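You operate a simulated robot arm through the tools that you are given. There is no shell and no other tool.

You run a simulated two-armed robot. Do the job below in one go: nothing can be reset, and whatever is moved stays where it is left.

JOB
Form the green circle into a bowl at 170 C.
Fine: put its tray back; the slide ends pulled out; the other two trays stay.

Only the result counts: the job must be done as asked and must still hold three seconds after the hand-in. Knocking over, shifting, dropping, spilling or breaking anything else fails it.

ROBOT AND FRAMES
Two 7-joint arms with two-finger parallel grippers on one trunk that stands fixed in place. Base frame: the origin is at the foot of the trunk, x ahead of it, y to its left, z up. Readings come in mm, rad, newtons and seconds.
The left shoulder is at [71, 156, 1130], the right one opposite. Payload 3.91 kg a hand.
The TCP of each hand is the grasp point between the finger pads, 30 mm short of the fingertips. In the tool frame z runs along the fingers and y along their closing line. The gripper opens to 110 mm. The fingers are 20 mm wide and 10 mm thick; the gripper's body (48 by 112 mm) begins 55 mm behind the TCP.
Orientation is that of the tool frame in the base frame, as a unit quaternion [x, y, z, w]. With the fingers straight down and closing along the base's y, the tool's x points along the base's -x, its y along +y and its z along -z.

CONTROLS
- The arms move only by the tool play_rows. It takes "left_moves", "right_moves" or both (then of equal length, played together; a hand with none holds still); each is a list that holds one entry, the list of rows, each a list of 6 numbers: the shift along the tool's x, y, z in mm, then the turn, a rotation vector about the tool's x, y, z in rad. In form: [[[x, y, z, rx, ry, rz], ...]]. A call has 1 to 20 rows; each row shifts and turns the commanded pose from where the row before left it, along the tool's axes as they then stand. "left_fingers" and "right_fingers" are, for a hand that has rows, the finger opening in mm, from 0 to 110, set as the call begins (left out, the last holds). Each row takes 0.2 s and may step no farther than 50 mm and 0.15 rad from the row before; otherwise, or with a gripper value out of range, the whole call is refused. Where a pose cannot be reached the arm comes as near as it can. A force on the tool above 60 N (or 10 N above the force at the start of the call, whichever is more), or a blocked arm, ends the call early, and 0.2 s more pass. The fingers move at their own pace (about 108 mm/s each) and stop on an object; they squeeze with about 25 N. The grip force told is the motor's: it shows also when the fingers shut on nothing. Time passes only in rows, and 0.2 s behind the last, so rows that do not move let the fingers close. The reply holds the time, the measured pose of the TCP, the force on the tool along the base axes, the opening and the grip force, in the units named above and with some noise, with the torque about the TCP (base axes, N m) and any sound that the robot's microphone picked up.
- Cameras (640 x 400 px; columns grow to the right, rows downward): "scene" is now at [141.6, 3.3, 1376.7]; the picture's right is [0.06, -1.00, 0.00], its down [-0.39, -0.02, -0.92] and it looks along [0.92, 0.05, -0.39] (base axes); focal length 315 px, centre (320, 200). "left" rides on the left gripper at [72, -17, -103] in its tool frame; the picture's right is [0.23, 0.97, 0.00], its down [-0.76, 0.18, -0.62] and it looks along [-0.61, 0.14, 0.78] (tool axes); focal length 222 px, centre (320, 200). "right" rides on the right gripper at [72, 17, -103] in its tool frame; the picture's right is [-0.23, 0.97, 0.00], its down [-0.76, -0.18, -0.62] and it looks along [-0.61, -0.14, 0.78] (tool axes); focal length 222 px, centre (320, 200).
- snapshot(camera): a new picture of that camera. No time passes.
- lift_body(by): slides the trunk up (or, below 0, down) by that many mm; the arms and the scene camera ride with it, the base frame stays. It gives what a move gives, with no picture.
- head_to(pan, tilt): turns the head with the scene camera to pan (to the left, within 1.501 rad either way) and tilt (down, from -0.506 to 1.204), counted from straight ahead of the robot. It gives what a move gives.
- point_at(camera, pixels): for up to 12 pixels [column, row] of the newest picture of that camera ("zoom" is the newest enlarged one), the place [x, y, z] in the base frame of the surface seen there, good to about 2 mm. No time passes.
- inspect(camera, box): a new picture of the part [left, top, right, bottom] of that camera's present view, enlarged. No time passes.
- finish_job(): hands the job in; it is judged then, once.

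Unless the task says otherwise, let go and move clear before handing in.

The tools are called after "Request:" as a command line: name --argument value ..., lists and objects as JSON in quotes. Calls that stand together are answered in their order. play_rows: Moves the arms, as the interface text tells. Its arguments: {"type":"object","properties":{"left_moves":{"type":"array"},"left_fingers":{"type":"number"},"right_moves":{"type":"array"},"right_fingers":{"type":"number"}},"required":[]} The other tools are called the same way: lift_body (by) slides the trunk up or down; head_to (pan, tilt) turns the head that bears the scene camera; snapshot (camera) takes a picture; point_at (camera, pixels) gives the place of the surface under pixels of a picture; inspect (camera, box) takes an enlarged picture of a part of a camera's view; finish_job () hands the job in.

At the start:

```text
clock: 0.0
left_eef_pos: [771.2, 408.6, 1242.8]
left_orientation: [0.0, 1.0, 0.0, 0.0]
left_contact_force: [-0.3, -0.6, -0.1]
left_moment: [0.05, 0.0, 0.02]
left_width: 109.9
left_grasp_force: 0.0
right_eef_pos: [579.5, -272.1, 1186.5]
right_orientation: [0.0, 1.0, 0.0, 0.0]
right_contact_force: [-0.1, -0.6, -0.1]
right_moment: [-0.03, -0.01, -0.01]
right_width: 110.1
right_grasp_force: 0.0
trunk travel left (down, up): [-575.0, 365.0]
head pan, tilt: [0.056, 0.398]
```

scene: 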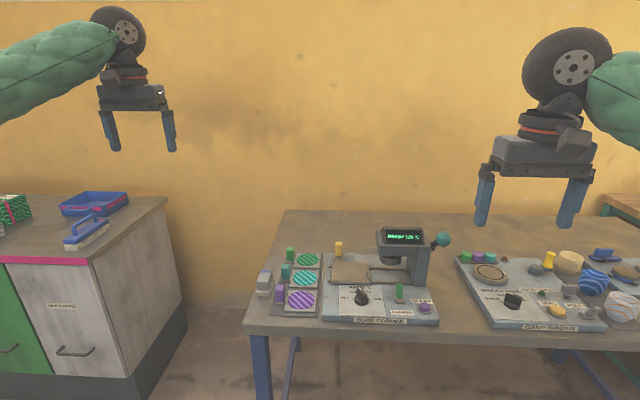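
right: 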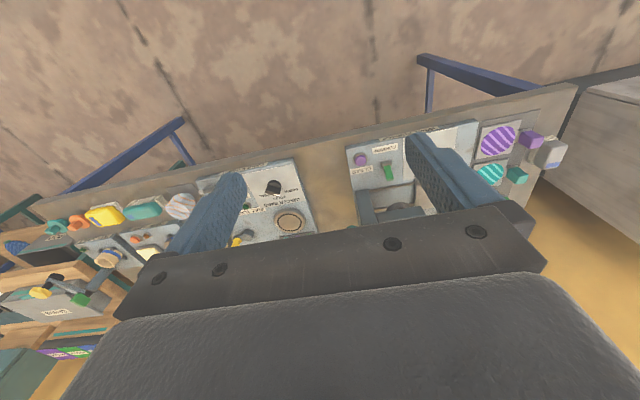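
left: 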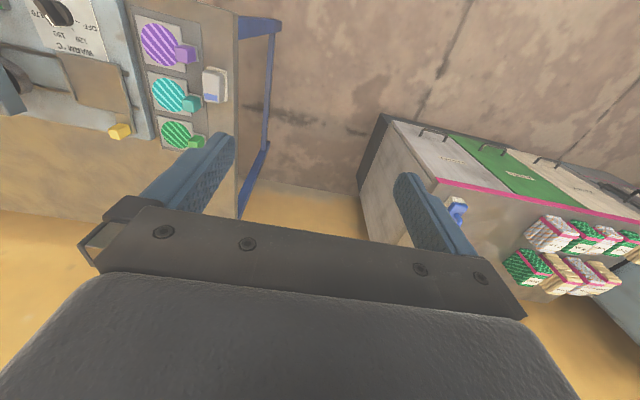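

The scene picture shows a bowl-forming station around pixels (380, 285), with three trays at its left (green at 308,259). I'll enlarge that area to read the labels before touching anything.

Request:
inspect --camera "scene" --box '[250, 220, 460, 335]'

Request:
inspect --camera "left" --box '[0, 0, 240, 150]'

Request:
inspect --camera "right" --box '[330, 90, 600, 230]'

```text
3.05 times, centred on (355, 278) of scene
```

zoom: 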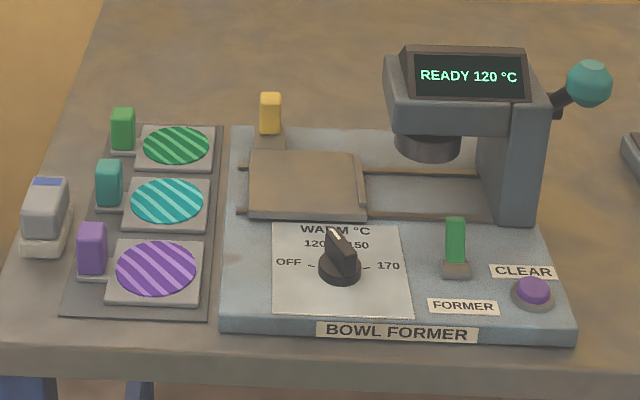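

```text
2.67 times, centred on (120, 75) of left
```

zoom: 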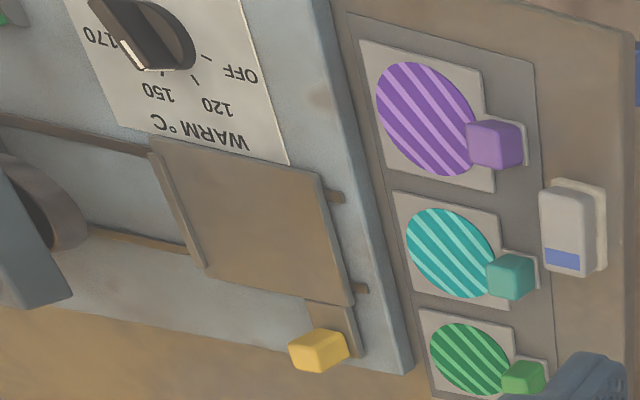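

```text
2.37 times, centred on (465, 160) of right
```

zoom: 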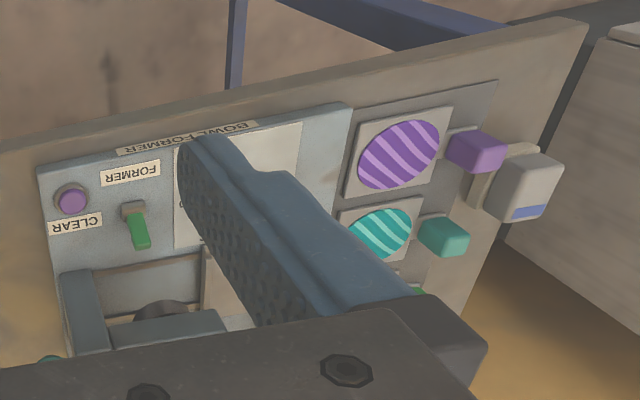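

The enlarged view shows the display reading READY 120 °C, a knob with OFF/120/150/170, a slide with a yellow handle (already pulled out, left), a teal-ball lever and three trays with handles. Next I'll measure the key places.

Request:
inspect --camera "scene" --box '[250, 220, 460, 335]'

Request:
point_at --camera "zoom" --pixels '[[123, 112], [123, 128], [176, 145], [145, 165], [209, 168], [145, 128], [212, 128], [109, 165], [92, 228], [270, 97], [270, 120], [590, 70]]'

Request:
point_at --camera "zoom" --pixels '[[253, 152], [358, 155], [247, 212], [366, 216], [310, 185], [340, 240], [333, 232], [350, 258], [455, 225], [533, 287], [427, 145], [560, 100]]'

Request:
point_at --camera "zoom" --pixels '[[48, 190], [40, 215], [100, 240], [400, 180], [450, 195], [515, 180], [395, 70], [545, 90], [390, 115], [280, 300], [150, 330], [190, 20]]'

```text
3.05 times, centred on (355, 278) of scene
```

zoom: 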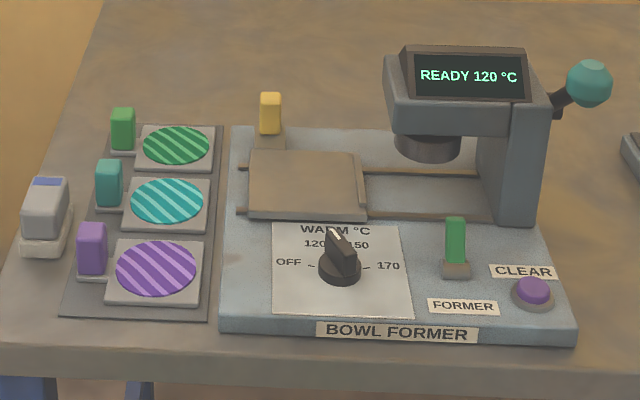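

```text
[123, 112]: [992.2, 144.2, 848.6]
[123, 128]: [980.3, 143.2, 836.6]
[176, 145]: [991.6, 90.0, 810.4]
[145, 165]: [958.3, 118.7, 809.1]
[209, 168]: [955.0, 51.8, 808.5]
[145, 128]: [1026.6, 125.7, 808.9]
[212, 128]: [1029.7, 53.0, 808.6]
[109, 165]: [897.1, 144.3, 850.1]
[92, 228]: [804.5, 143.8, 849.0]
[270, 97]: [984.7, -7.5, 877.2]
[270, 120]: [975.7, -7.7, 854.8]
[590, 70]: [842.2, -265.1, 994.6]
```

```text
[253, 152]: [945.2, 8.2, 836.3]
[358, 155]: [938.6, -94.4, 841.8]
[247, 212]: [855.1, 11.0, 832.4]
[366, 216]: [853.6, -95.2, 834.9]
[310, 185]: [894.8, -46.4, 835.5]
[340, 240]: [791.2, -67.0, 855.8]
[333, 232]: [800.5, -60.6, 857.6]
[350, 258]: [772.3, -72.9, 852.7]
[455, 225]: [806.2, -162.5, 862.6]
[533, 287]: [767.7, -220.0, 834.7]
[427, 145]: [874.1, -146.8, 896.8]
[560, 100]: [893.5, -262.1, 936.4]
```

```text
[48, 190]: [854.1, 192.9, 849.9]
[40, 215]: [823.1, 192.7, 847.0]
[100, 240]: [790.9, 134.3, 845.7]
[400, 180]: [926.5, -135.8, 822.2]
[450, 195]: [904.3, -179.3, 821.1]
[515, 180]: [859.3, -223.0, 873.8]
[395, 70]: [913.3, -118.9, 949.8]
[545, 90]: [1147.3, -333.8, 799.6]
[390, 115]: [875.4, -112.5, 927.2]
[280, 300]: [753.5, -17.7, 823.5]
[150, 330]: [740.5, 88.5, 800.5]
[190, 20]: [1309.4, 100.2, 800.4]
```

The trays lie at z≈809 with handle blocks at y≈144 (green at x≈988), and the slide plate is at z≈835. I'll zoom tighter on the knob, the FORMER switch, the lever and the green tray.

Request:
inspect --camera "scene" --box '[335, 280, 395, 318]'

Request:
inspect --camera "scene" --box '[385, 280, 445, 318]'

Request:
inspect --camera "scene" --box '[370, 225, 458, 280]'

Request:
inspect --camera "scene" --box '[250, 240, 330, 290]'

Request:
inspect --camera "scene" --box '[450, 230, 640, 340]'

```text
10.53 times, centred on (365, 299) of scene
```

zoom: 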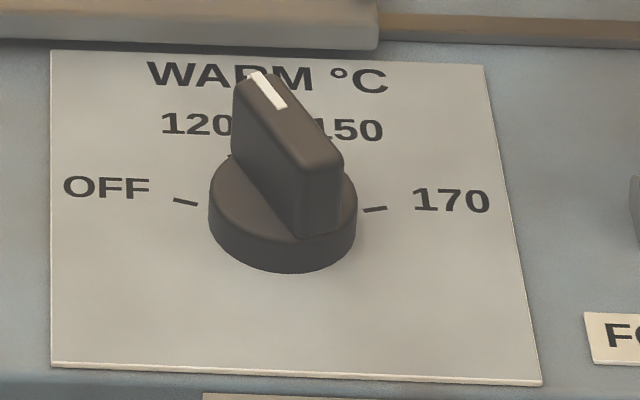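

```text
10.53 times, centred on (415, 299) of scene
```

zoom: 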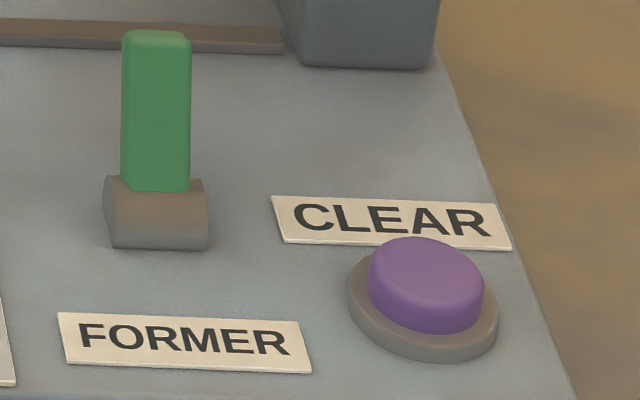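

```text
7.27 times, centred on (414, 252) of scene
```

zoom: 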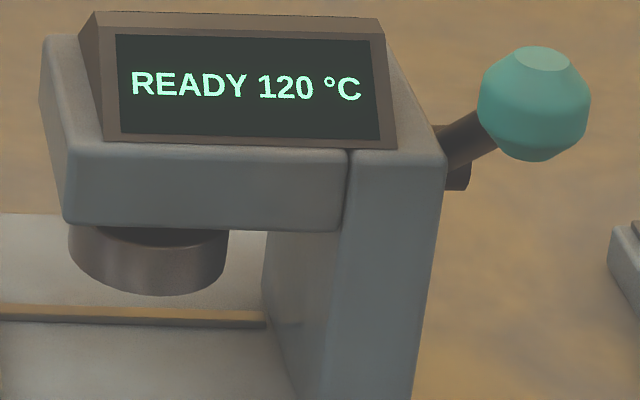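

```text
8.00 times, centred on (290, 265) of scene
```

zoom: 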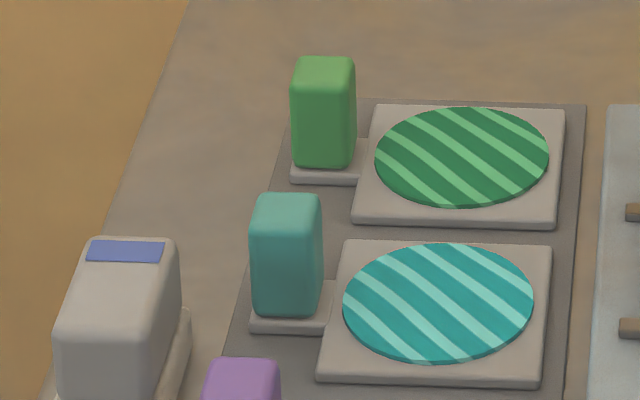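

```text
3.37 times, centred on (545, 285) of scene
```

zoom: 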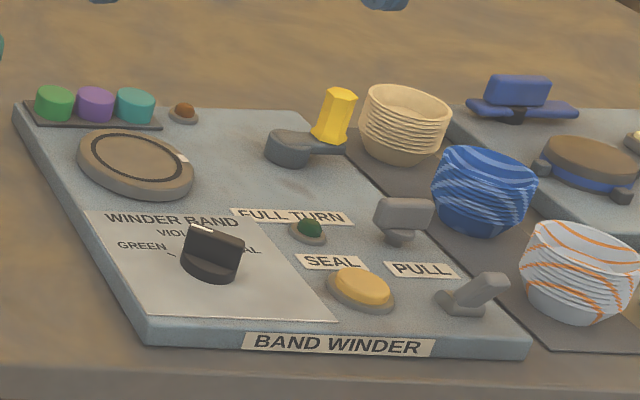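

The knob's white mark (zoom 268,90) points at the 120 tick, and the FORMER lever stands upright. I'll measure the knob's ridge and ticks, the slide and the handle exactly.

Request:
inspect --camera "scene" --box '[335, 280, 395, 318]'

Request:
point_at --camera "zoom" --pixels '[[252, 78], [280, 103], [310, 150], [322, 160], [245, 85], [325, 130], [185, 202], [375, 210], [230, 156], [290, 245], [318, 205], [265, 140]]'

Request:
inspect --camera "scene" --box '[320, 240, 400, 295]'

Request:
point_at --camera "zoom" --pixels '[[146, 30], [146, 60], [124, 40], [168, 40], [100, 150], [300, 150], [340, 260], [200, 270], [330, 150], [345, 230], [130, 95], [90, 255]]'

Request:
inspect --camera "scene" --box '[250, 240, 330, 290]'

Request:
point_at --camera "zoom" --pixels '[[303, 70], [350, 70], [325, 60], [325, 85], [295, 130], [350, 130], [325, 165], [325, 177], [360, 160], [355, 215], [372, 108], [465, 155]]'

```text
10.53 times, centred on (365, 299) of scene
```

zoom: 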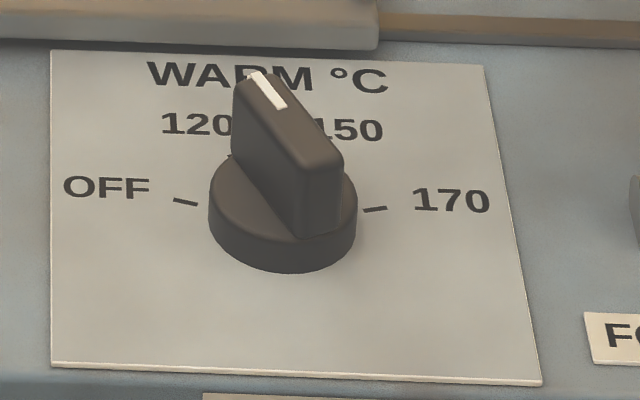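

```text
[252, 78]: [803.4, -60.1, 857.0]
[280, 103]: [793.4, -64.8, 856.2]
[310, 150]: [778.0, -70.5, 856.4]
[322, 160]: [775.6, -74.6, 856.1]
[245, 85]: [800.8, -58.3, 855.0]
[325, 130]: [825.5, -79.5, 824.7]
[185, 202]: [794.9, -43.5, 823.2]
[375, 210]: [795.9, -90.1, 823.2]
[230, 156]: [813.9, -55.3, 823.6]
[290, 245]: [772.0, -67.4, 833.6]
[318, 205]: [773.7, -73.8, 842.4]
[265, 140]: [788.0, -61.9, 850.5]
```

```text
7.27 times, centred on (360, 268) of scene
```

zoom: 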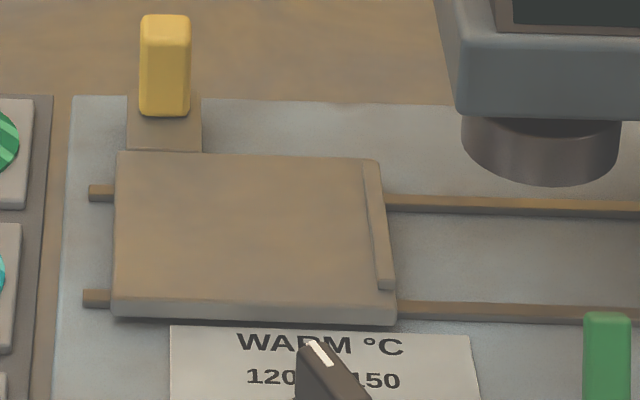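

```text
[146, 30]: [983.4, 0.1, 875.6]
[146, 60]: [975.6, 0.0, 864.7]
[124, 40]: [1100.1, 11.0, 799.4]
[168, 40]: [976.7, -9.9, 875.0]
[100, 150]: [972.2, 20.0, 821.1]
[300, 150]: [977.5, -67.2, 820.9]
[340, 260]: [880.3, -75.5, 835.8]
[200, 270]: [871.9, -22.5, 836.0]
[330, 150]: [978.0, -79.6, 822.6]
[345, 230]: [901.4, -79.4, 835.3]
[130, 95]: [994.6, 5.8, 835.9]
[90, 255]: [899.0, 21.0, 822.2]
```

```text
8.00 times, centred on (290, 265) of scene
```

zoom: 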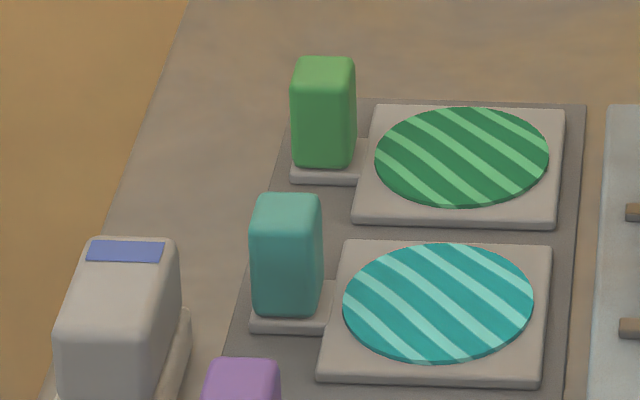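

```text
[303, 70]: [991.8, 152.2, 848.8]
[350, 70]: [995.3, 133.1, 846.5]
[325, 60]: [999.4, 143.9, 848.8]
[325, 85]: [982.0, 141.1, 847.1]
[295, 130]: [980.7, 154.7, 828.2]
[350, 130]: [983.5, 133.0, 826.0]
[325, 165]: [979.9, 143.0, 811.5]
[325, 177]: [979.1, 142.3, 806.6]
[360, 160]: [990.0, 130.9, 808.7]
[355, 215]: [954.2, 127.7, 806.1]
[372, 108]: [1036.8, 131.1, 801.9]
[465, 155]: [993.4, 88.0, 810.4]
```

The knob centre is about (790, -67), with its ridge pointing at +27° (120) and the 170 tick near -78°. I'll bring the right hand above the knob, turned by 27°.

Request:
play_rows --right_moves '[[[-21.05, 20.5, 24.65, 0, 0, 0], [-21.05, 20.5, 24.65, 0, 0, 0], [-21.05, 20.5, 24.65, 0, 0, 0], [-21.05, 20.5, 24.65, 0, 0, 0], [-21.05, 20.5, 24.65, 0, 0, 0], [-21.05, 20.5, 24.65, 0, 0, 0], [-21.05, 20.5, 24.65, 0, 0, 0], [-21.05, 20.5, 24.65, 0, 0, 0], [-21.05, 20.5, 24.65, 0, 0, 0], [-21.05, 20.5, 24.65, 0, 0, 0], [0, 0, 0, 0, 0, -0.118], [0, 0, 0, 0, 0, -0.118], [0, 0, 0, 0, 0, -0.118], [0, 0, 0, 0, 0, -0.118], [0, 0, 0, 0, 0, 0]]]' --right_fingers 50

Request:
snapshot --camera "scene"

Request:
snapshot --camera "right"

```text
clock: 3.2
left_eef_pos: [771.9, 410.9, 1243.5]
left_orientation: [0.0, 1.0, 0.0, 0.0]
left_contact_force: [0.1, -0.4, -1.3]
left_moment: [-0.04, -0.01, -0.01]
left_width: 110.2
left_grasp_force: 0.1
right_eef_pos: [790.8, -66.8, 940.2]
right_orientation: [-0.234, 0.972, 0.0, 0.0]
right_contact_force: [0.1, 0.7, 0.0]
right_moment: [0.0, -0.02, 0.01]
right_width: 50.3
right_grasp_force: 0.2
trunk travel left (down, up): [-575.0, 365.0]
head pan, tilt: [0.056, 0.398]
```

```text
taken
```

scene: 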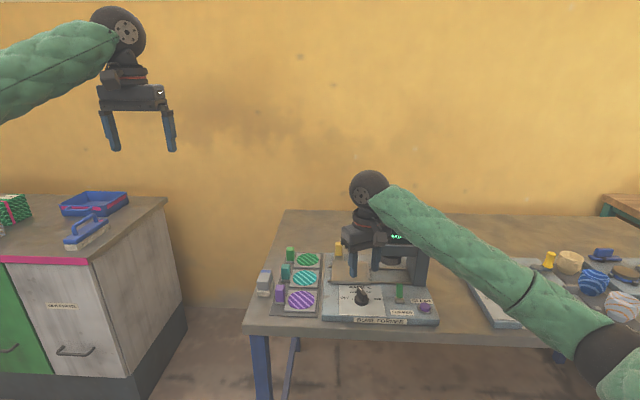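

```text
taken
```

right: 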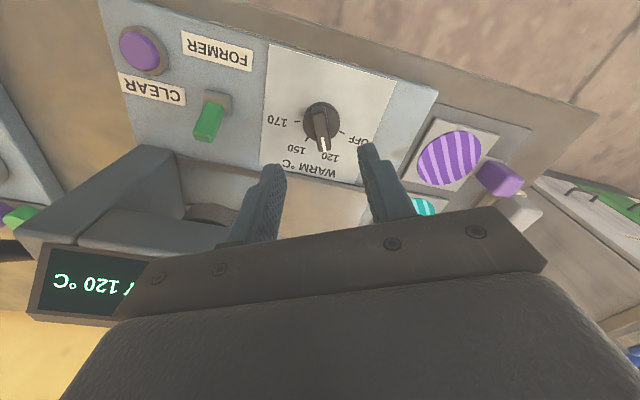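

The hand is at (791,-67,940), with the knob at (321,120) in the right picture, pointer towards 120. I'll check the ridge centre from this view before descending.

Request:
inspect --camera "right" --box '[255, 80, 385, 165]'

Request:
point_at --camera "zoom" --pixels '[[300, 150], [310, 200], [320, 300], [330, 330], [325, 250], [340, 330], [312, 330], [220, 197], [430, 258], [250, 320], [360, 345], [330, 120]]'

```text
4.71 times, centred on (320, 122) of right
```

zoom: 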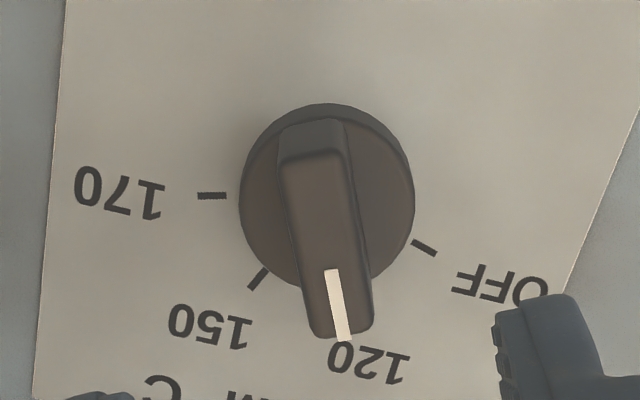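

```text
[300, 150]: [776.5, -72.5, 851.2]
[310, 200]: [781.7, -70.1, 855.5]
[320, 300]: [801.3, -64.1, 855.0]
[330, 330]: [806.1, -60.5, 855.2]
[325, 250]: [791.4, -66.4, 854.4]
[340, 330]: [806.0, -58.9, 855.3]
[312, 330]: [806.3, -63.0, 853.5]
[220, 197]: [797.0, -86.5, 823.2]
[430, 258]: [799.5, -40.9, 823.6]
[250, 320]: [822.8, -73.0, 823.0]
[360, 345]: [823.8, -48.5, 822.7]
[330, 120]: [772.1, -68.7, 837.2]
```

The ridge runs from (775,-73) to (808,-60) with its top at z≈855, so the hand is centred over it. I'll lower to z≈871 and close the fingers on it.

Request:
play_rows --right_moves '[[[0, 0, 24, 0, 0, 0.04], [0, 0, 23, 0, 0, 0], [0, 0, 22, 0, 0, 0], [0, 0, 0, 0, 0, 0]]]'

Request:
play_rows --right_moves '[[[0, 0, 0, 0, 0, 0], [0, 0, 0, 0, 0, 0], [0, 0, 0, 0, 0, 0]]]' --right_fingers 5

Request:
snapshot --camera "right"

```text
clock: 4.2
left_eef_pos: [770.9, 409.9, 1244.4]
left_orientation: [0.0, 1.0, 0.0, -0.001]
left_contact_force: [-0.1, 0.5, 0.6]
left_moment: [-0.01, 0.02, -0.01]
left_width: 109.8
left_grasp_force: 0.0
right_eef_pos: [791.0, -67.3, 871.3]
right_orientation: [-0.214, 0.977, 0.0, 0.0]
right_contact_force: [0.4, -0.4, -0.1]
right_moment: [-0.01, 0.0, 0.01]
right_width: 50.4
right_grasp_force: 0.1
trunk travel left (down, up): [-575.0, 365.0]
head pan, tilt: [0.056, 0.398]
```

```text
clock: 5.0
left_eef_pos: [770.7, 410.8, 1242.7]
left_orientation: [0.0, 1.0, -0.001, 0.0]
left_contact_force: [0.3, -0.3, 0.1]
left_moment: [-0.01, 0.05, -0.01]
left_width: 110.2
left_grasp_force: 0.0
right_eef_pos: [790.5, -66.6, 870.8]
right_orientation: [-0.217, 0.976, -0.001, 0.0]
right_contact_force: [-9.8, 11.5, -5.9]
right_moment: [0.61, -0.46, 0.0]
right_width: 12.8
right_grasp_force: 44.9
trunk travel left (down, up): [-575.0, 365.0]
head pan, tilt: [0.056, 0.398]
```

```text
taken
```

right: 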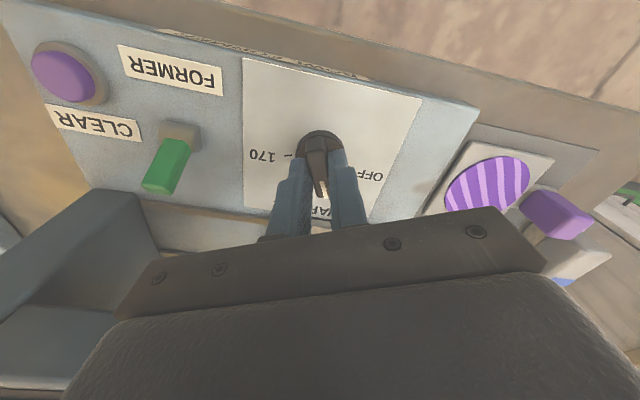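

The fingers hold the ridge (12.8 mm, 45 N). I'll turn it clockwise about 1.7 rad toward 170.

Request:
play_rows --right_moves '[[[0, 0, 0, 0, 0, 0.1], [0, 0, 0, 0, 0, 0.1], [0, 0, 0, 0, 0, 0.1], [0, 0, 0, 0, 0, 0.1], [0, 0, 0, 0, 0, 0.1], [0, 0, 0, 0, 0, 0.1], [0, 0, 0, 0, 0, 0.1], [0, 0, 0, 0, 0, 0.1], [0, 0, 0, 0, 0, 0.1], [0, 0, 0, 0, 0, 0.1], [0, 0, 0, 0, 0, 0.1], [0, 0, 0, 0, 0, 0.1], [0, 0, 0, 0, 0, 0.1], [0, 0, 0, 0, 0, 0.1], [0, 0, 0, 0, 0, 0.1], [0, 0, 0, 0, 0, 0.1], [0, 0, 0, 0, 0, 0.1], [0, 0, 0, 0, 0, 0]]]'

Request:
snapshot --camera "right"

Request:
inspect --camera "scene" --box '[320, 220, 450, 330]'

```text
clock: 8.8
left_eef_pos: [772.4, 412.4, 1242.0]
left_orientation: [0.0, 1.0, 0.0, -0.001]
left_contact_force: [0.3, 0.2, 0.0]
left_moment: [0.01, 0.0, -0.01]
left_width: 109.8
left_grasp_force: 0.2
right_eef_pos: [792.7, -63.0, 870.3]
right_orientation: [0.593, 0.805, -0.001, 0.001]
right_contact_force: [11.2, 36.9, -3.6]
right_moment: [0.74, -0.34, -0.02]
right_width: 12.8
right_grasp_force: 44.6
trunk travel left (down, up): [-575.0, 365.0]
head pan, tilt: [0.056, 0.398]
```

```text
taken
```

right: 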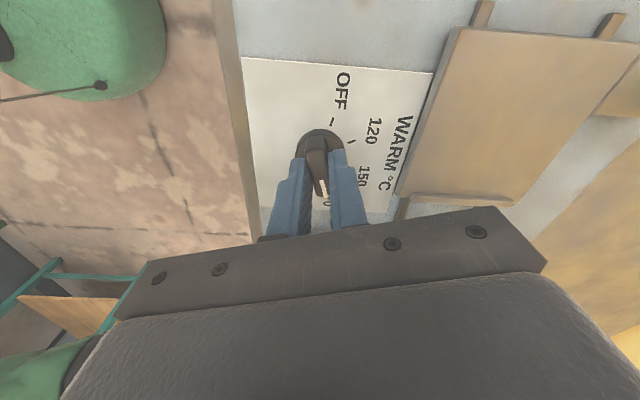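

```text
3.64 times, centred on (385, 275) of scene
```

zoom: 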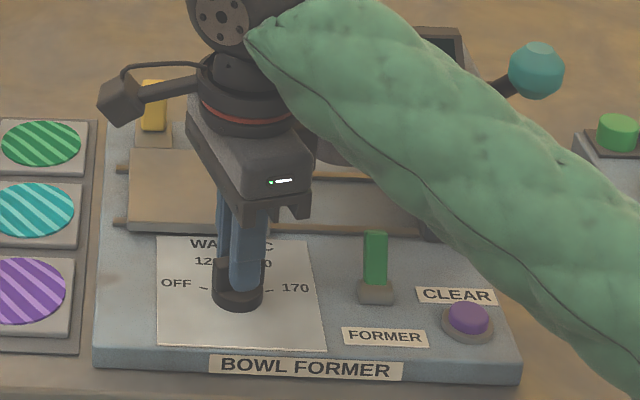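

The hand turned about 97°, but it reads a side force of 37 N in y. I'll open the fingers to release the knob and check its state and the display.

Request:
play_rows --right_moves '[[[0, 0, 0, 0, 0, 0], [0, 0, 0, 0, 0, 0]]]' --right_fingers 50

Request:
inspect --camera "right" --box '[240, 50, 440, 220]'

```text
clock: 9.4
left_eef_pos: [771.3, 410.9, 1243.1]
left_orientation: [-0.001, 1.0, 0.0, 0.001]
left_contact_force: [-0.2, 0.2, 0.0]
left_moment: [-0.02, -0.01, 0.01]
left_width: 110.3
left_grasp_force: 0.2
right_eef_pos: [791.1, -65.0, 872.1]
right_orientation: [0.593, 0.805, -0.001, 0.0]
right_contact_force: [1.1, -0.2, 0.1]
right_moment: [-0.03, -0.04, -0.01]
right_width: 50.2
right_grasp_force: 0.1
trunk travel left (down, up): [-575.0, 365.0]
head pan, tilt: [0.056, 0.398]
```

```text
2.35 times, centred on (340, 135) of right
```

zoom: 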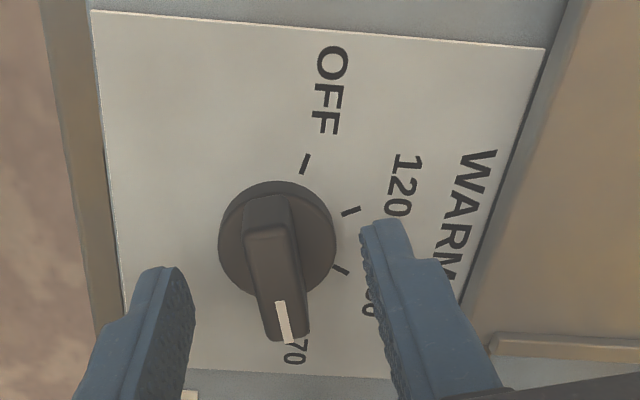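

The knob pointer now points at 170. I'll lift the hand straight up, turn it back and move it aside to read the display.

Request:
play_rows --right_moves '[[[0, 0, -40, 0, 0, 0], [0, 0, -45, 0, 0, 0], [0, 0, -45, 0, 0, 0], [0, 0, -45, 0, 0, -0.13], [0, 0, -45, 0, 0, -0.13], [0, 0, 0, 0, 0, -0.13], [0, 0, 0, 0, 0, -0.13], [0, 0, 0, 0, 0, -0.13], [0, 0, 0, 0, 0, -0.13], [0, 0, 0, 0, 0, -0.13], [0, 0, 0, 0, 0, -0.13], [0, 0, 0, 0, 0, -0.13], [0, 0, 0, 0, 0, -0.092], [25, -40, 0, 0, 0, 0], [25, -40, 0, 0, 0, 0], [25, -40, 0, 0, 0, 0], [25, -40, 0, 0, 0, 0], [25, -40, 0, 0, 0, 0], [25, -40, 0, 0, 0, 0]]]' --right_fingers 100

Request:
snapshot --camera "scene"

Request:
inspect --camera "scene" --box '[250, 220, 460, 335]'

```text
clock: 13.4
left_eef_pos: [769.1, 408.4, 1245.0]
left_orientation: [-0.001, 1.0, 0.001, 0.001]
left_contact_force: [-1.0, -0.2, 0.1]
left_moment: [0.03, -0.03, -0.01]
left_width: 110.0
left_grasp_force: 0.0
right_eef_pos: [639.0, -305.4, 1092.9]
right_orientation: [0.002, 1.0, 0.0, 0.0]
right_contact_force: [-1.2, 0.0, 0.0]
right_moment: [0.02, 0.02, 0.0]
right_width: 100.0
right_grasp_force: 0.1
trunk travel left (down, up): [-575.0, 365.0]
head pan, tilt: [0.056, 0.398]
```

```text
taken
```

scene: 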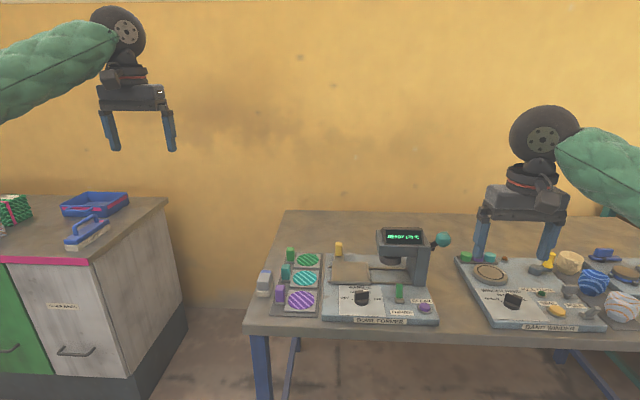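

```text
3.05 times, centred on (355, 278) of scene
```

zoom: 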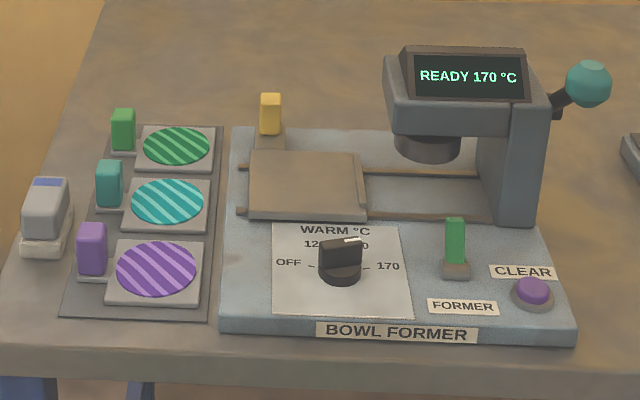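

The display now reads READY 170 °C. I'll bring the left hand over the green tray's handle (991, 143), tilted forward about 20° for reach, and look from there.

Request:
play_rows --left_moves '[[[-12.9, -26.65, 30.3, 0, 0, 0], [-12.9, -26.65, 30.3, 0, 0, 0], [-12.9, -26.65, 30.3, 0, 0, 0], [-12.9, -26.65, 30.3, 0, 0, 0], [-12.9, -26.65, 30.3, 0, 0, 0], [-12.9, -26.65, 30.3, 0, 0, 0], [-12.9, -26.65, 30.3, 0, 0, 0], [-12.9, -26.65, 30.3, 0, 0, 0], [-12.9, -26.65, 30.3, 0, 0, 0], [-12.9, -26.65, 30.3, 0, 0, 0], [0, 0, 0, 0, -0.12, 0], [0, 0, 0, 0, -0.12, 0], [0, 0, 0, 0, -0.12, 0], [-36.7, 0, 24.5, 0, 0, 0], [-36.7, 0, 24.5, 0, 0, 0], [0, 0, 0, 0, 0, 0]]]' --left_fingers 60

Request:
snapshot --camera "left"

Request:
snapshot --camera "scene"

```text
clock: 16.8
left_eef_pos: [987.1, 143.2, 922.1]
left_orientation: [0.0, 0.984, 0.0, 0.18]
left_contact_force: [-0.3, -1.2, 0.2]
left_moment: [0.0, -0.05, -0.01]
left_width: 60.3
left_grasp_force: 0.1
right_eef_pos: [640.5, -304.4, 1092.8]
right_orientation: [0.003, 1.0, 0.0, -0.001]
right_contact_force: [-0.3, -0.5, 0.4]
right_moment: [-0.02, -0.02, 0.03]
right_width: 100.2
right_grasp_force: 0.1
trunk travel left (down, up): [-575.0, 365.0]
head pan, tilt: [0.056, 0.398]
```

```text
taken
```

left: 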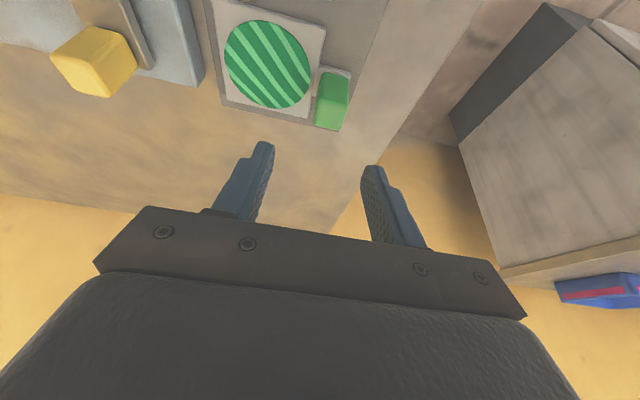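

```text
taken
```

scene: 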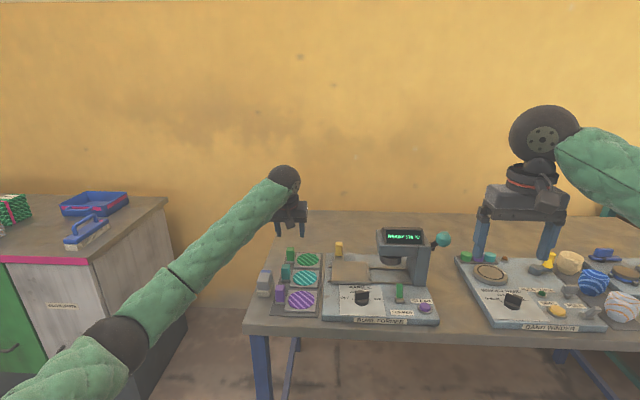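

The hand reached (987,143,922) and the green block shows at (333,98) in the left picture. I'll measure the block and the tray from this view.

Request:
inspect --camera "left" --box '[200, 0, 370, 140]'

Request:
point_at --camera "left" --pixels '[[333, 86], [325, 76], [344, 78], [333, 110], [320, 122], [268, 64], [222, 5], [320, 32], [224, 100], [310, 118], [350, 73], [288, 155]]'

```text
2.86 times, centred on (285, 70) of left
```

zoom: 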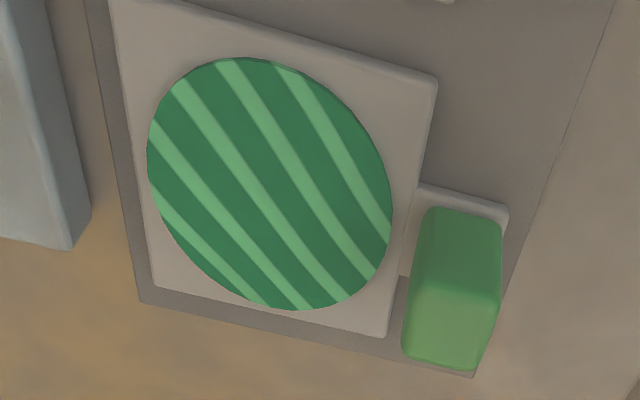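

```text
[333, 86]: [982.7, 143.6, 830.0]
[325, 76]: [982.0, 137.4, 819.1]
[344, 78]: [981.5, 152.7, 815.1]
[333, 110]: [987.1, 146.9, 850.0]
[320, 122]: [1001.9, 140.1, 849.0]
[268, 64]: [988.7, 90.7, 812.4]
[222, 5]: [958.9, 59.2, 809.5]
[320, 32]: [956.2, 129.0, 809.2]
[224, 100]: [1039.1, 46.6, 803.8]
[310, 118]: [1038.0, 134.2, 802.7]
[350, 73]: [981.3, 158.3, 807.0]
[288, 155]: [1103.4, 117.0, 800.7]
```

The block spans y≈133–154 and x≈980–1003, with its top at z≈849. I'll descend to z≈846, staying clear of the tray, then close.

Request:
play_rows --left_moves '[[[8.7, 0, 23.1, 0, 0, 0], [8.7, 0, 23.1, 0, 0, 0], [8.6, 0, 23.1, 0, 0, 0], [0, 0, 0, 0, 0, 0]]]'

Request:
inspect --camera "scene" --box '[250, 220, 350, 290]'

Request:
snapshot --camera "left"

```text
clock: 17.8
left_eef_pos: [988.8, 142.4, 846.4]
left_orientation: [0.0, 0.984, 0.0, 0.179]
left_contact_force: [0.7, 0.4, 0.7]
left_moment: [0.03, -0.01, -0.01]
left_width: 59.7
left_grasp_force: 0.0
right_eef_pos: [638.6, -304.0, 1092.4]
right_orientation: [0.003, 1.0, 0.001, 0.0]
right_contact_force: [0.4, 0.6, 0.1]
right_moment: [-0.01, -0.03, -0.01]
right_width: 99.8
right_grasp_force: 0.1
trunk travel left (down, up): [-575.0, 365.0]
head pan, tilt: [0.056, 0.398]
```

```text
5.71 times, centred on (300, 255) of scene
```

zoom: 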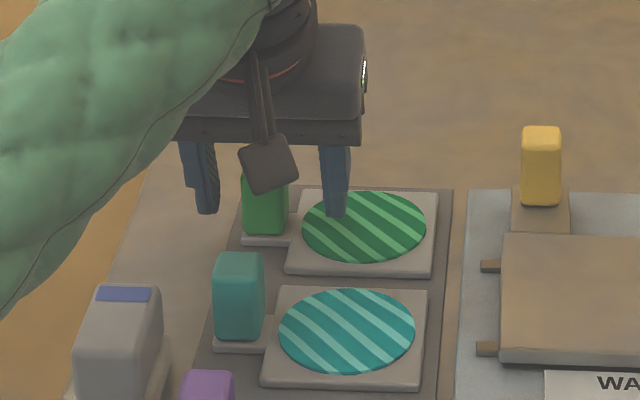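

```text
taken
```

left: 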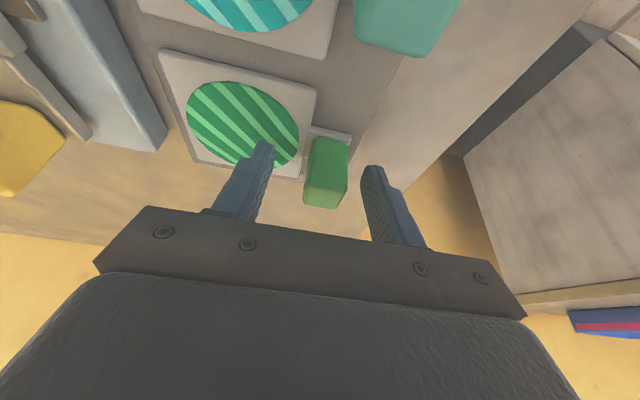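

The fingers straddle the green block (scene zoom 265,210), clear of the disc. I'll close them.

Request:
play_rows --left_moves '[[[0, 0, 0, 0, 0, 0], [0, 0, 0, 0, 0, 0], [0, 0, 0, 0, 0, 0]]]' --left_fingers 8

Request:
inspect --camera "scene" --box '[250, 220, 350, 290]'

Request:
snapshot --camera "left"

```text
clock: 18.6
left_eef_pos: [988.5, 144.3, 846.2]
left_orientation: [-0.001, 0.984, 0.0, 0.179]
left_contact_force: [0.1, -0.4, 0.4]
left_moment: [-0.01, -0.02, 0.0]
left_width: 23.3
left_grasp_force: 25.6
right_eef_pos: [639.1, -304.8, 1091.8]
right_orientation: [0.003, 1.0, 0.0, 0.0]
right_contact_force: [-0.4, -0.2, -0.3]
right_moment: [-0.02, 0.03, -0.02]
right_width: 100.1
right_grasp_force: 0.1
trunk travel left (down, up): [-575.0, 365.0]
head pan, tilt: [0.056, 0.398]
```

```text
5.71 times, centred on (300, 255) of scene
```

zoom: 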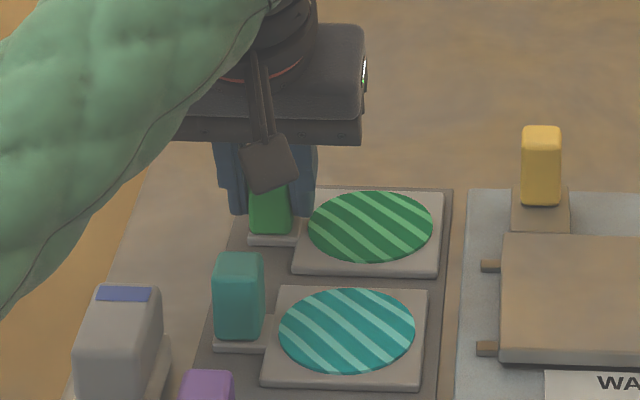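

```text
taken
```

left: 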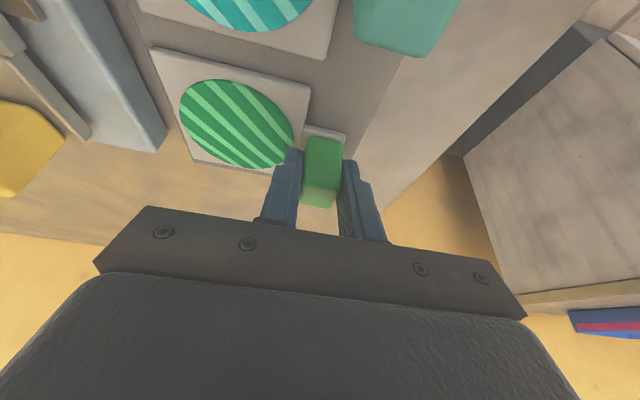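

The block is held (23.3 mm, 25.6 N). I'll lift the tray 60 mm gently and check it stays level.

Request:
play_rows --left_moves '[[[-3.5, 0, -9.4, 0, 0, 0], [-3.5, 0, -9.4, 0, 0, 0], [-3.5, 0, -9.4, 0, 0, 0], [-3.5, 0, -9.4, 0, 0, 0], [-3.5, 0, -9.4, 0, 0, 0], [-3.5, 0, -9.4, 0, 0, 0], [0, 0, 0, 0, 0, 0]]]'

Request:
inspect --camera "scene" --box '[250, 210, 370, 290]'

Request:
snapshot --camera "left"

```text
clock: 20.2
left_eef_pos: [987.5, 143.8, 906.8]
left_orientation: [0.0, 0.984, -0.001, 0.178]
left_contact_force: [0.2, -0.1, -0.1]
left_moment: [0.03, 0.0, -0.01]
left_width: 23.5
left_grasp_force: 24.3
right_eef_pos: [639.7, -305.6, 1092.6]
right_orientation: [0.002, 1.0, 0.0, 0.0]
right_contact_force: [-0.8, 0.9, -0.3]
right_moment: [0.03, 0.01, 0.0]
right_width: 100.0
right_grasp_force: 0.0
trunk travel left (down, up): [-575.0, 365.0]
head pan, tilt: [0.056, 0.398]
```

```text
5.00 times, centred on (310, 250) of scene
```

zoom: 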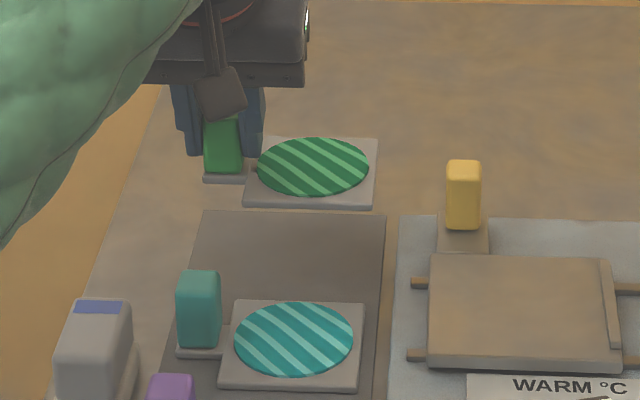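

```text
taken
```

left: 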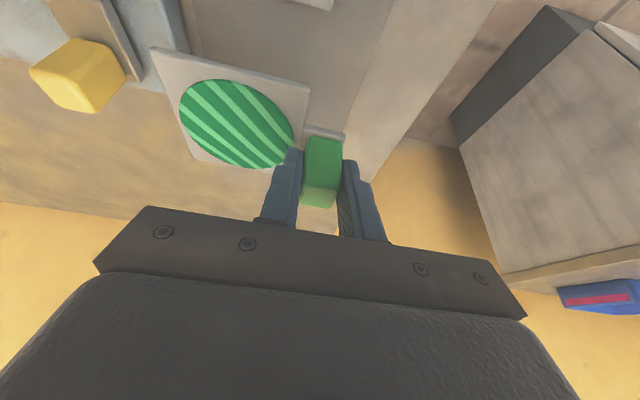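

The tray hangs level in the hand with the disc in place. I'll measure its corners and the slide's edges and ridge for placement.

Request:
point_at --camera "zoom" --pixels '[[247, 201], [371, 204], [260, 141], [375, 142], [313, 166], [432, 258], [596, 262], [430, 352], [605, 345], [603, 300], [612, 300], [620, 359]]'

Request:
inspect --camera "scene" --box '[325, 250, 385, 290]'

Request:
point_at --camera "zoom" --pixels '[[80, 115], [70, 320], [425, 130], [440, 300], [455, 200], [470, 200], [443, 200], [70, 250], [250, 330], [250, 120], [250, 105], [78, 200]]'

```text
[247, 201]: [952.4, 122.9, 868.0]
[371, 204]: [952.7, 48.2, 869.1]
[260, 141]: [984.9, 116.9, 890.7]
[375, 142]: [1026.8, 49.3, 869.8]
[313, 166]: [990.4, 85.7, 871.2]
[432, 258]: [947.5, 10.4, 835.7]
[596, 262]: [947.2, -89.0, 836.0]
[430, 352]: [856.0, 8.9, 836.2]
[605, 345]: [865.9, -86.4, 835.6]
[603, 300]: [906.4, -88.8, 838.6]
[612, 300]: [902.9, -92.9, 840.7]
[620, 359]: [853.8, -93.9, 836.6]
```

```text
10.00 times, centred on (355, 270) of scene
```

zoom: 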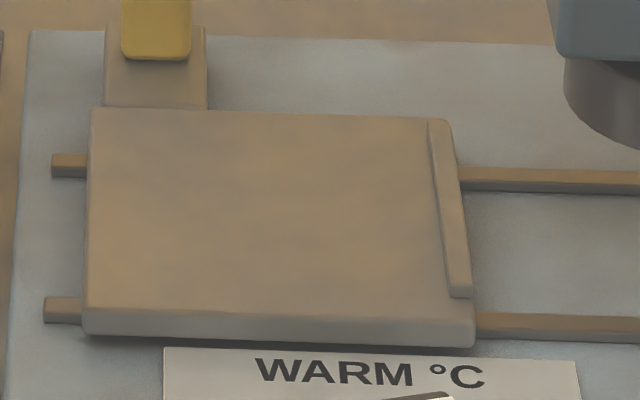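

```text
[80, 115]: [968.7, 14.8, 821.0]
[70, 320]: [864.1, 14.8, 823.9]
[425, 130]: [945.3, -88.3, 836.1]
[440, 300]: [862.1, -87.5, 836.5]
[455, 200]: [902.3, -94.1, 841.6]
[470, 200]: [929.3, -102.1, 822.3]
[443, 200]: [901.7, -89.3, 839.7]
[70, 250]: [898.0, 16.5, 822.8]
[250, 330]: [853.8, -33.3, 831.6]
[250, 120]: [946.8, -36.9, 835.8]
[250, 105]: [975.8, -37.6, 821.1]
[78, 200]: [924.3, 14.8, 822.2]
```

The slide's usable top runs y≈11 to the ridge at -88.5 and x≈852–950. I'll measure the stamp and the column to estimate where the slide stops.

Request:
inspect --camera "scene" --box '[370, 240, 440, 300]'

Request:
point_at --camera "zoom" --pixels '[[100, 130], [180, 165], [270, 150], [100, 100], [290, 110], [180, 175], [350, 180], [370, 260], [400, 280], [340, 270], [350, 230], [340, 210]]'

```text
6.67 times, centred on (405, 270) of scene
```

zoom: 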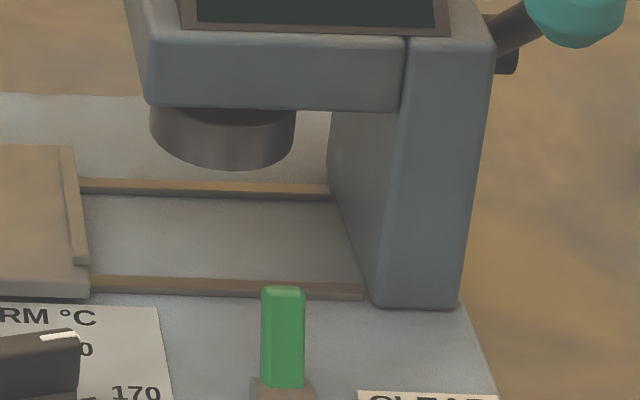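

```text
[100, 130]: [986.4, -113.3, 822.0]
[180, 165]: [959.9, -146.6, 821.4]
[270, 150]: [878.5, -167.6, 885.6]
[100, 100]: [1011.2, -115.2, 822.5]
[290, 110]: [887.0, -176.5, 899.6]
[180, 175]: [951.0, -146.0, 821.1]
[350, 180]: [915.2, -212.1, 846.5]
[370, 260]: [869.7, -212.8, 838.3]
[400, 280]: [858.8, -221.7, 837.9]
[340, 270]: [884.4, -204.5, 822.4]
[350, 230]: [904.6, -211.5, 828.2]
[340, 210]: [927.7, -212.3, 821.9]
```

The column face is at y≈-212 and the stamp centre is near (901, -147), so the disc should sit near (901, -45) on the slide. I'll carry the tray up, back toward me, then right over the slide, slowly.

Request:
play_rows --left_moves '[[[-4.1, 0, -10.8, 0, 0, 0], [-4.0, 0, -10.7, 0, 0, 0], [13.9, 0, -5.2, 0, 0, 0], [13.9, 0, -5.2, 0, 0, 0], [13.9, 0, -5.2, 0, 0, 0], [13.9, 0, -5.2, 0, 0, 0], [13.9, 0, -5.2, 0, 0, 0], [13.8, 0, -5.3, 0, 0, 0], [0, -16.35, 0, 0, 0, 0], [0, -16.35, 0, 0, 0, 0], [0, -16.35, 0, 0, 0, 0], [0, -16.35, 0, 0, 0, 0], [0, -16.35, 0, 0, 0, 0], [0, -16.35, 0, 0, 0, 0], [0, -16.35, 0, 0, 0, 0], [0, -16.35, 0, 0, 0, 0], [0, 0, 0, 0, 0, 0]]]'

Request:
inspect --camera "scene" --box '[280, 200, 410, 300]'

Request:
snapshot --camera "left"

```text
clock: 23.8
left_eef_pos: [897.6, 10.8, 930.0]
left_orientation: [0.0, 0.984, 0.0, 0.179]
left_contact_force: [0.2, 0.3, -0.5]
left_moment: [-0.02, 0.02, 0.0]
left_width: 23.6
left_grasp_force: 25.1
right_eef_pos: [640.0, -303.5, 1092.2]
right_orientation: [0.003, 1.0, 0.0, 0.0]
right_contact_force: [0.3, 0.2, 0.0]
right_moment: [-0.01, 0.02, 0.01]
right_width: 100.1
right_grasp_force: 0.1
trunk travel left (down, up): [-575.0, 365.0]
head pan, tilt: [0.056, 0.398]
```

```text
4.00 times, centred on (345, 250) of scene
```

zoom: 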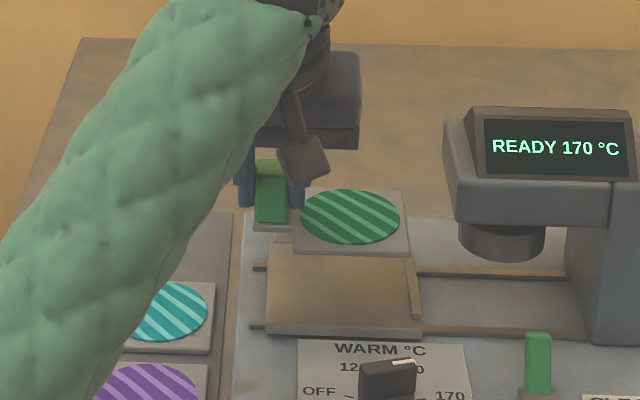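

```text
taken
```

left: 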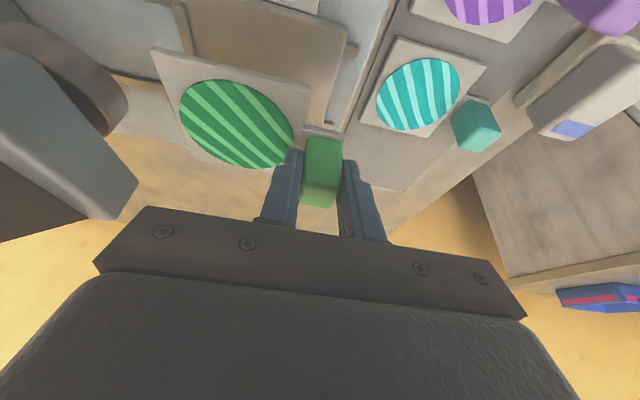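

Request:
point_at --camera "zoom" --pixels '[[349, 216], [296, 247], [407, 250], [403, 195], [298, 215], [402, 215], [350, 192], [350, 240]]'

Request:
point_at --camera "left" --pixels '[[237, 124], [155, 52], [309, 88], [190, 158], [275, 170], [230, 82], [240, 166], [185, 115], [290, 130]]'

```text
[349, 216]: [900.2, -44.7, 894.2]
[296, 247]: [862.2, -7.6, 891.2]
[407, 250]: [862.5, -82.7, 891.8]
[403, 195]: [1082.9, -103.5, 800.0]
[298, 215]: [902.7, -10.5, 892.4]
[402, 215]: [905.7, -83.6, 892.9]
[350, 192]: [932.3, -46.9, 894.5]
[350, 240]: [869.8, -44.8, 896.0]
```

```text
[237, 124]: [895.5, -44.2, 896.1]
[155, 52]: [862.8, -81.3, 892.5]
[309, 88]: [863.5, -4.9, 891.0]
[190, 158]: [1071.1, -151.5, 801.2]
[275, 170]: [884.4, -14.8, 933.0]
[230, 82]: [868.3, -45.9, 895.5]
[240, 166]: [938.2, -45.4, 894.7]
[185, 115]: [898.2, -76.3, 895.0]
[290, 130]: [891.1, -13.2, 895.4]
```

The disc is centred at (901,-45) above the slide. I'll lower about 49 mm slowly to seat the tray.

Request:
play_rows --left_moves '[[[4.2, 0, 11.2, 0, 0, 0], [4.2, 0, 11.2, 0, 0, 0], [4.2, 0, 11.2, 0, 0, 0], [4.2, 0, 11.2, 0, 0, 0], [0.35, 0, 0.95, 0, 0, 0], [0, 0, 0, 0, 0, 0]]]'

Request:
inspect --camera "scene" --box '[300, 230, 400, 300]'

Request:
point_at --camera "zoom" --pixels '[[260, 190], [200, 240], [330, 245], [332, 190], [420, 190], [400, 240], [195, 190], [260, 240]]'

```text
clock: 25.2
left_eef_pos: [897.3, 12.3, 881.8]
left_orientation: [-0.001, 0.984, 0.0, 0.179]
left_contact_force: [-0.8, 1.2, -0.3]
left_moment: [0.01, 0.05, 0.03]
left_width: 23.7
left_grasp_force: 24.8
right_eef_pos: [639.2, -304.9, 1090.8]
right_orientation: [0.002, 1.0, 0.0, 0.0]
right_contact_force: [0.1, -0.4, -0.5]
right_moment: [0.02, -0.01, -0.01]
right_width: 100.0
right_grasp_force: 0.0
trunk travel left (down, up): [-575.0, 365.0]
head pan, tilt: [0.056, 0.398]
```

```text
5.71 times, centred on (350, 265) of scene
```

zoom: 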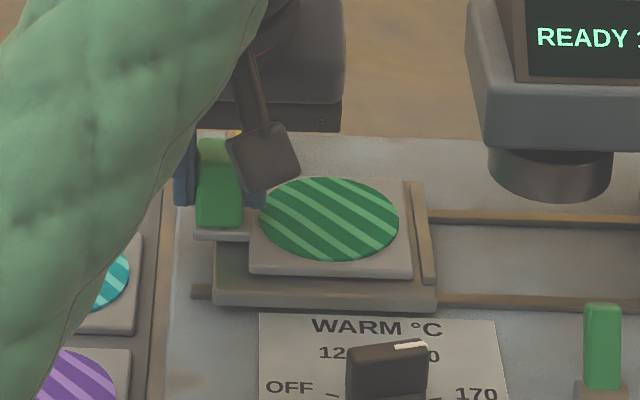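

```text
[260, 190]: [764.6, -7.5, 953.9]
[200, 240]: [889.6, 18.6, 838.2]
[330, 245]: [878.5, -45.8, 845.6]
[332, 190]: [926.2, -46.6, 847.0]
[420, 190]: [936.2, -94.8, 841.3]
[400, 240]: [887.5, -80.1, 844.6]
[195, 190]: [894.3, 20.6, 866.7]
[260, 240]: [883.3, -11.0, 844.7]
```

The tray top is at z≈844.6, about 2–3 mm above seating. I'll ease it down in small steps and watch the contact force.

Request:
play_rows --left_moves '[[[0.5, 0, 1.3, 0, 0, 0], [0.3, 0, 0.8, 0, 0, 0], [0, 0, 0, 0, 0, 0]]]'

```text
clock: 26.0
left_eef_pos: [897.2, 11.7, 878.6]
left_orientation: [0.0, 0.984, 0.0, 0.178]
left_contact_force: [0.4, 0.3, 3.1]
left_moment: [-0.02, -0.03, 0.0]
left_width: 23.4
left_grasp_force: 24.4
right_eef_pos: [639.0, -304.6, 1092.7]
right_orientation: [0.002, 1.0, 0.0, 0.0]
right_contact_force: [0.7, 0.0, -0.1]
right_moment: [-0.01, 0.03, 0.02]
right_width: 100.1
right_grasp_force: 0.1
trunk travel left (down, up): [-575.0, 365.0]
head pan, tilt: [0.056, 0.398]
```

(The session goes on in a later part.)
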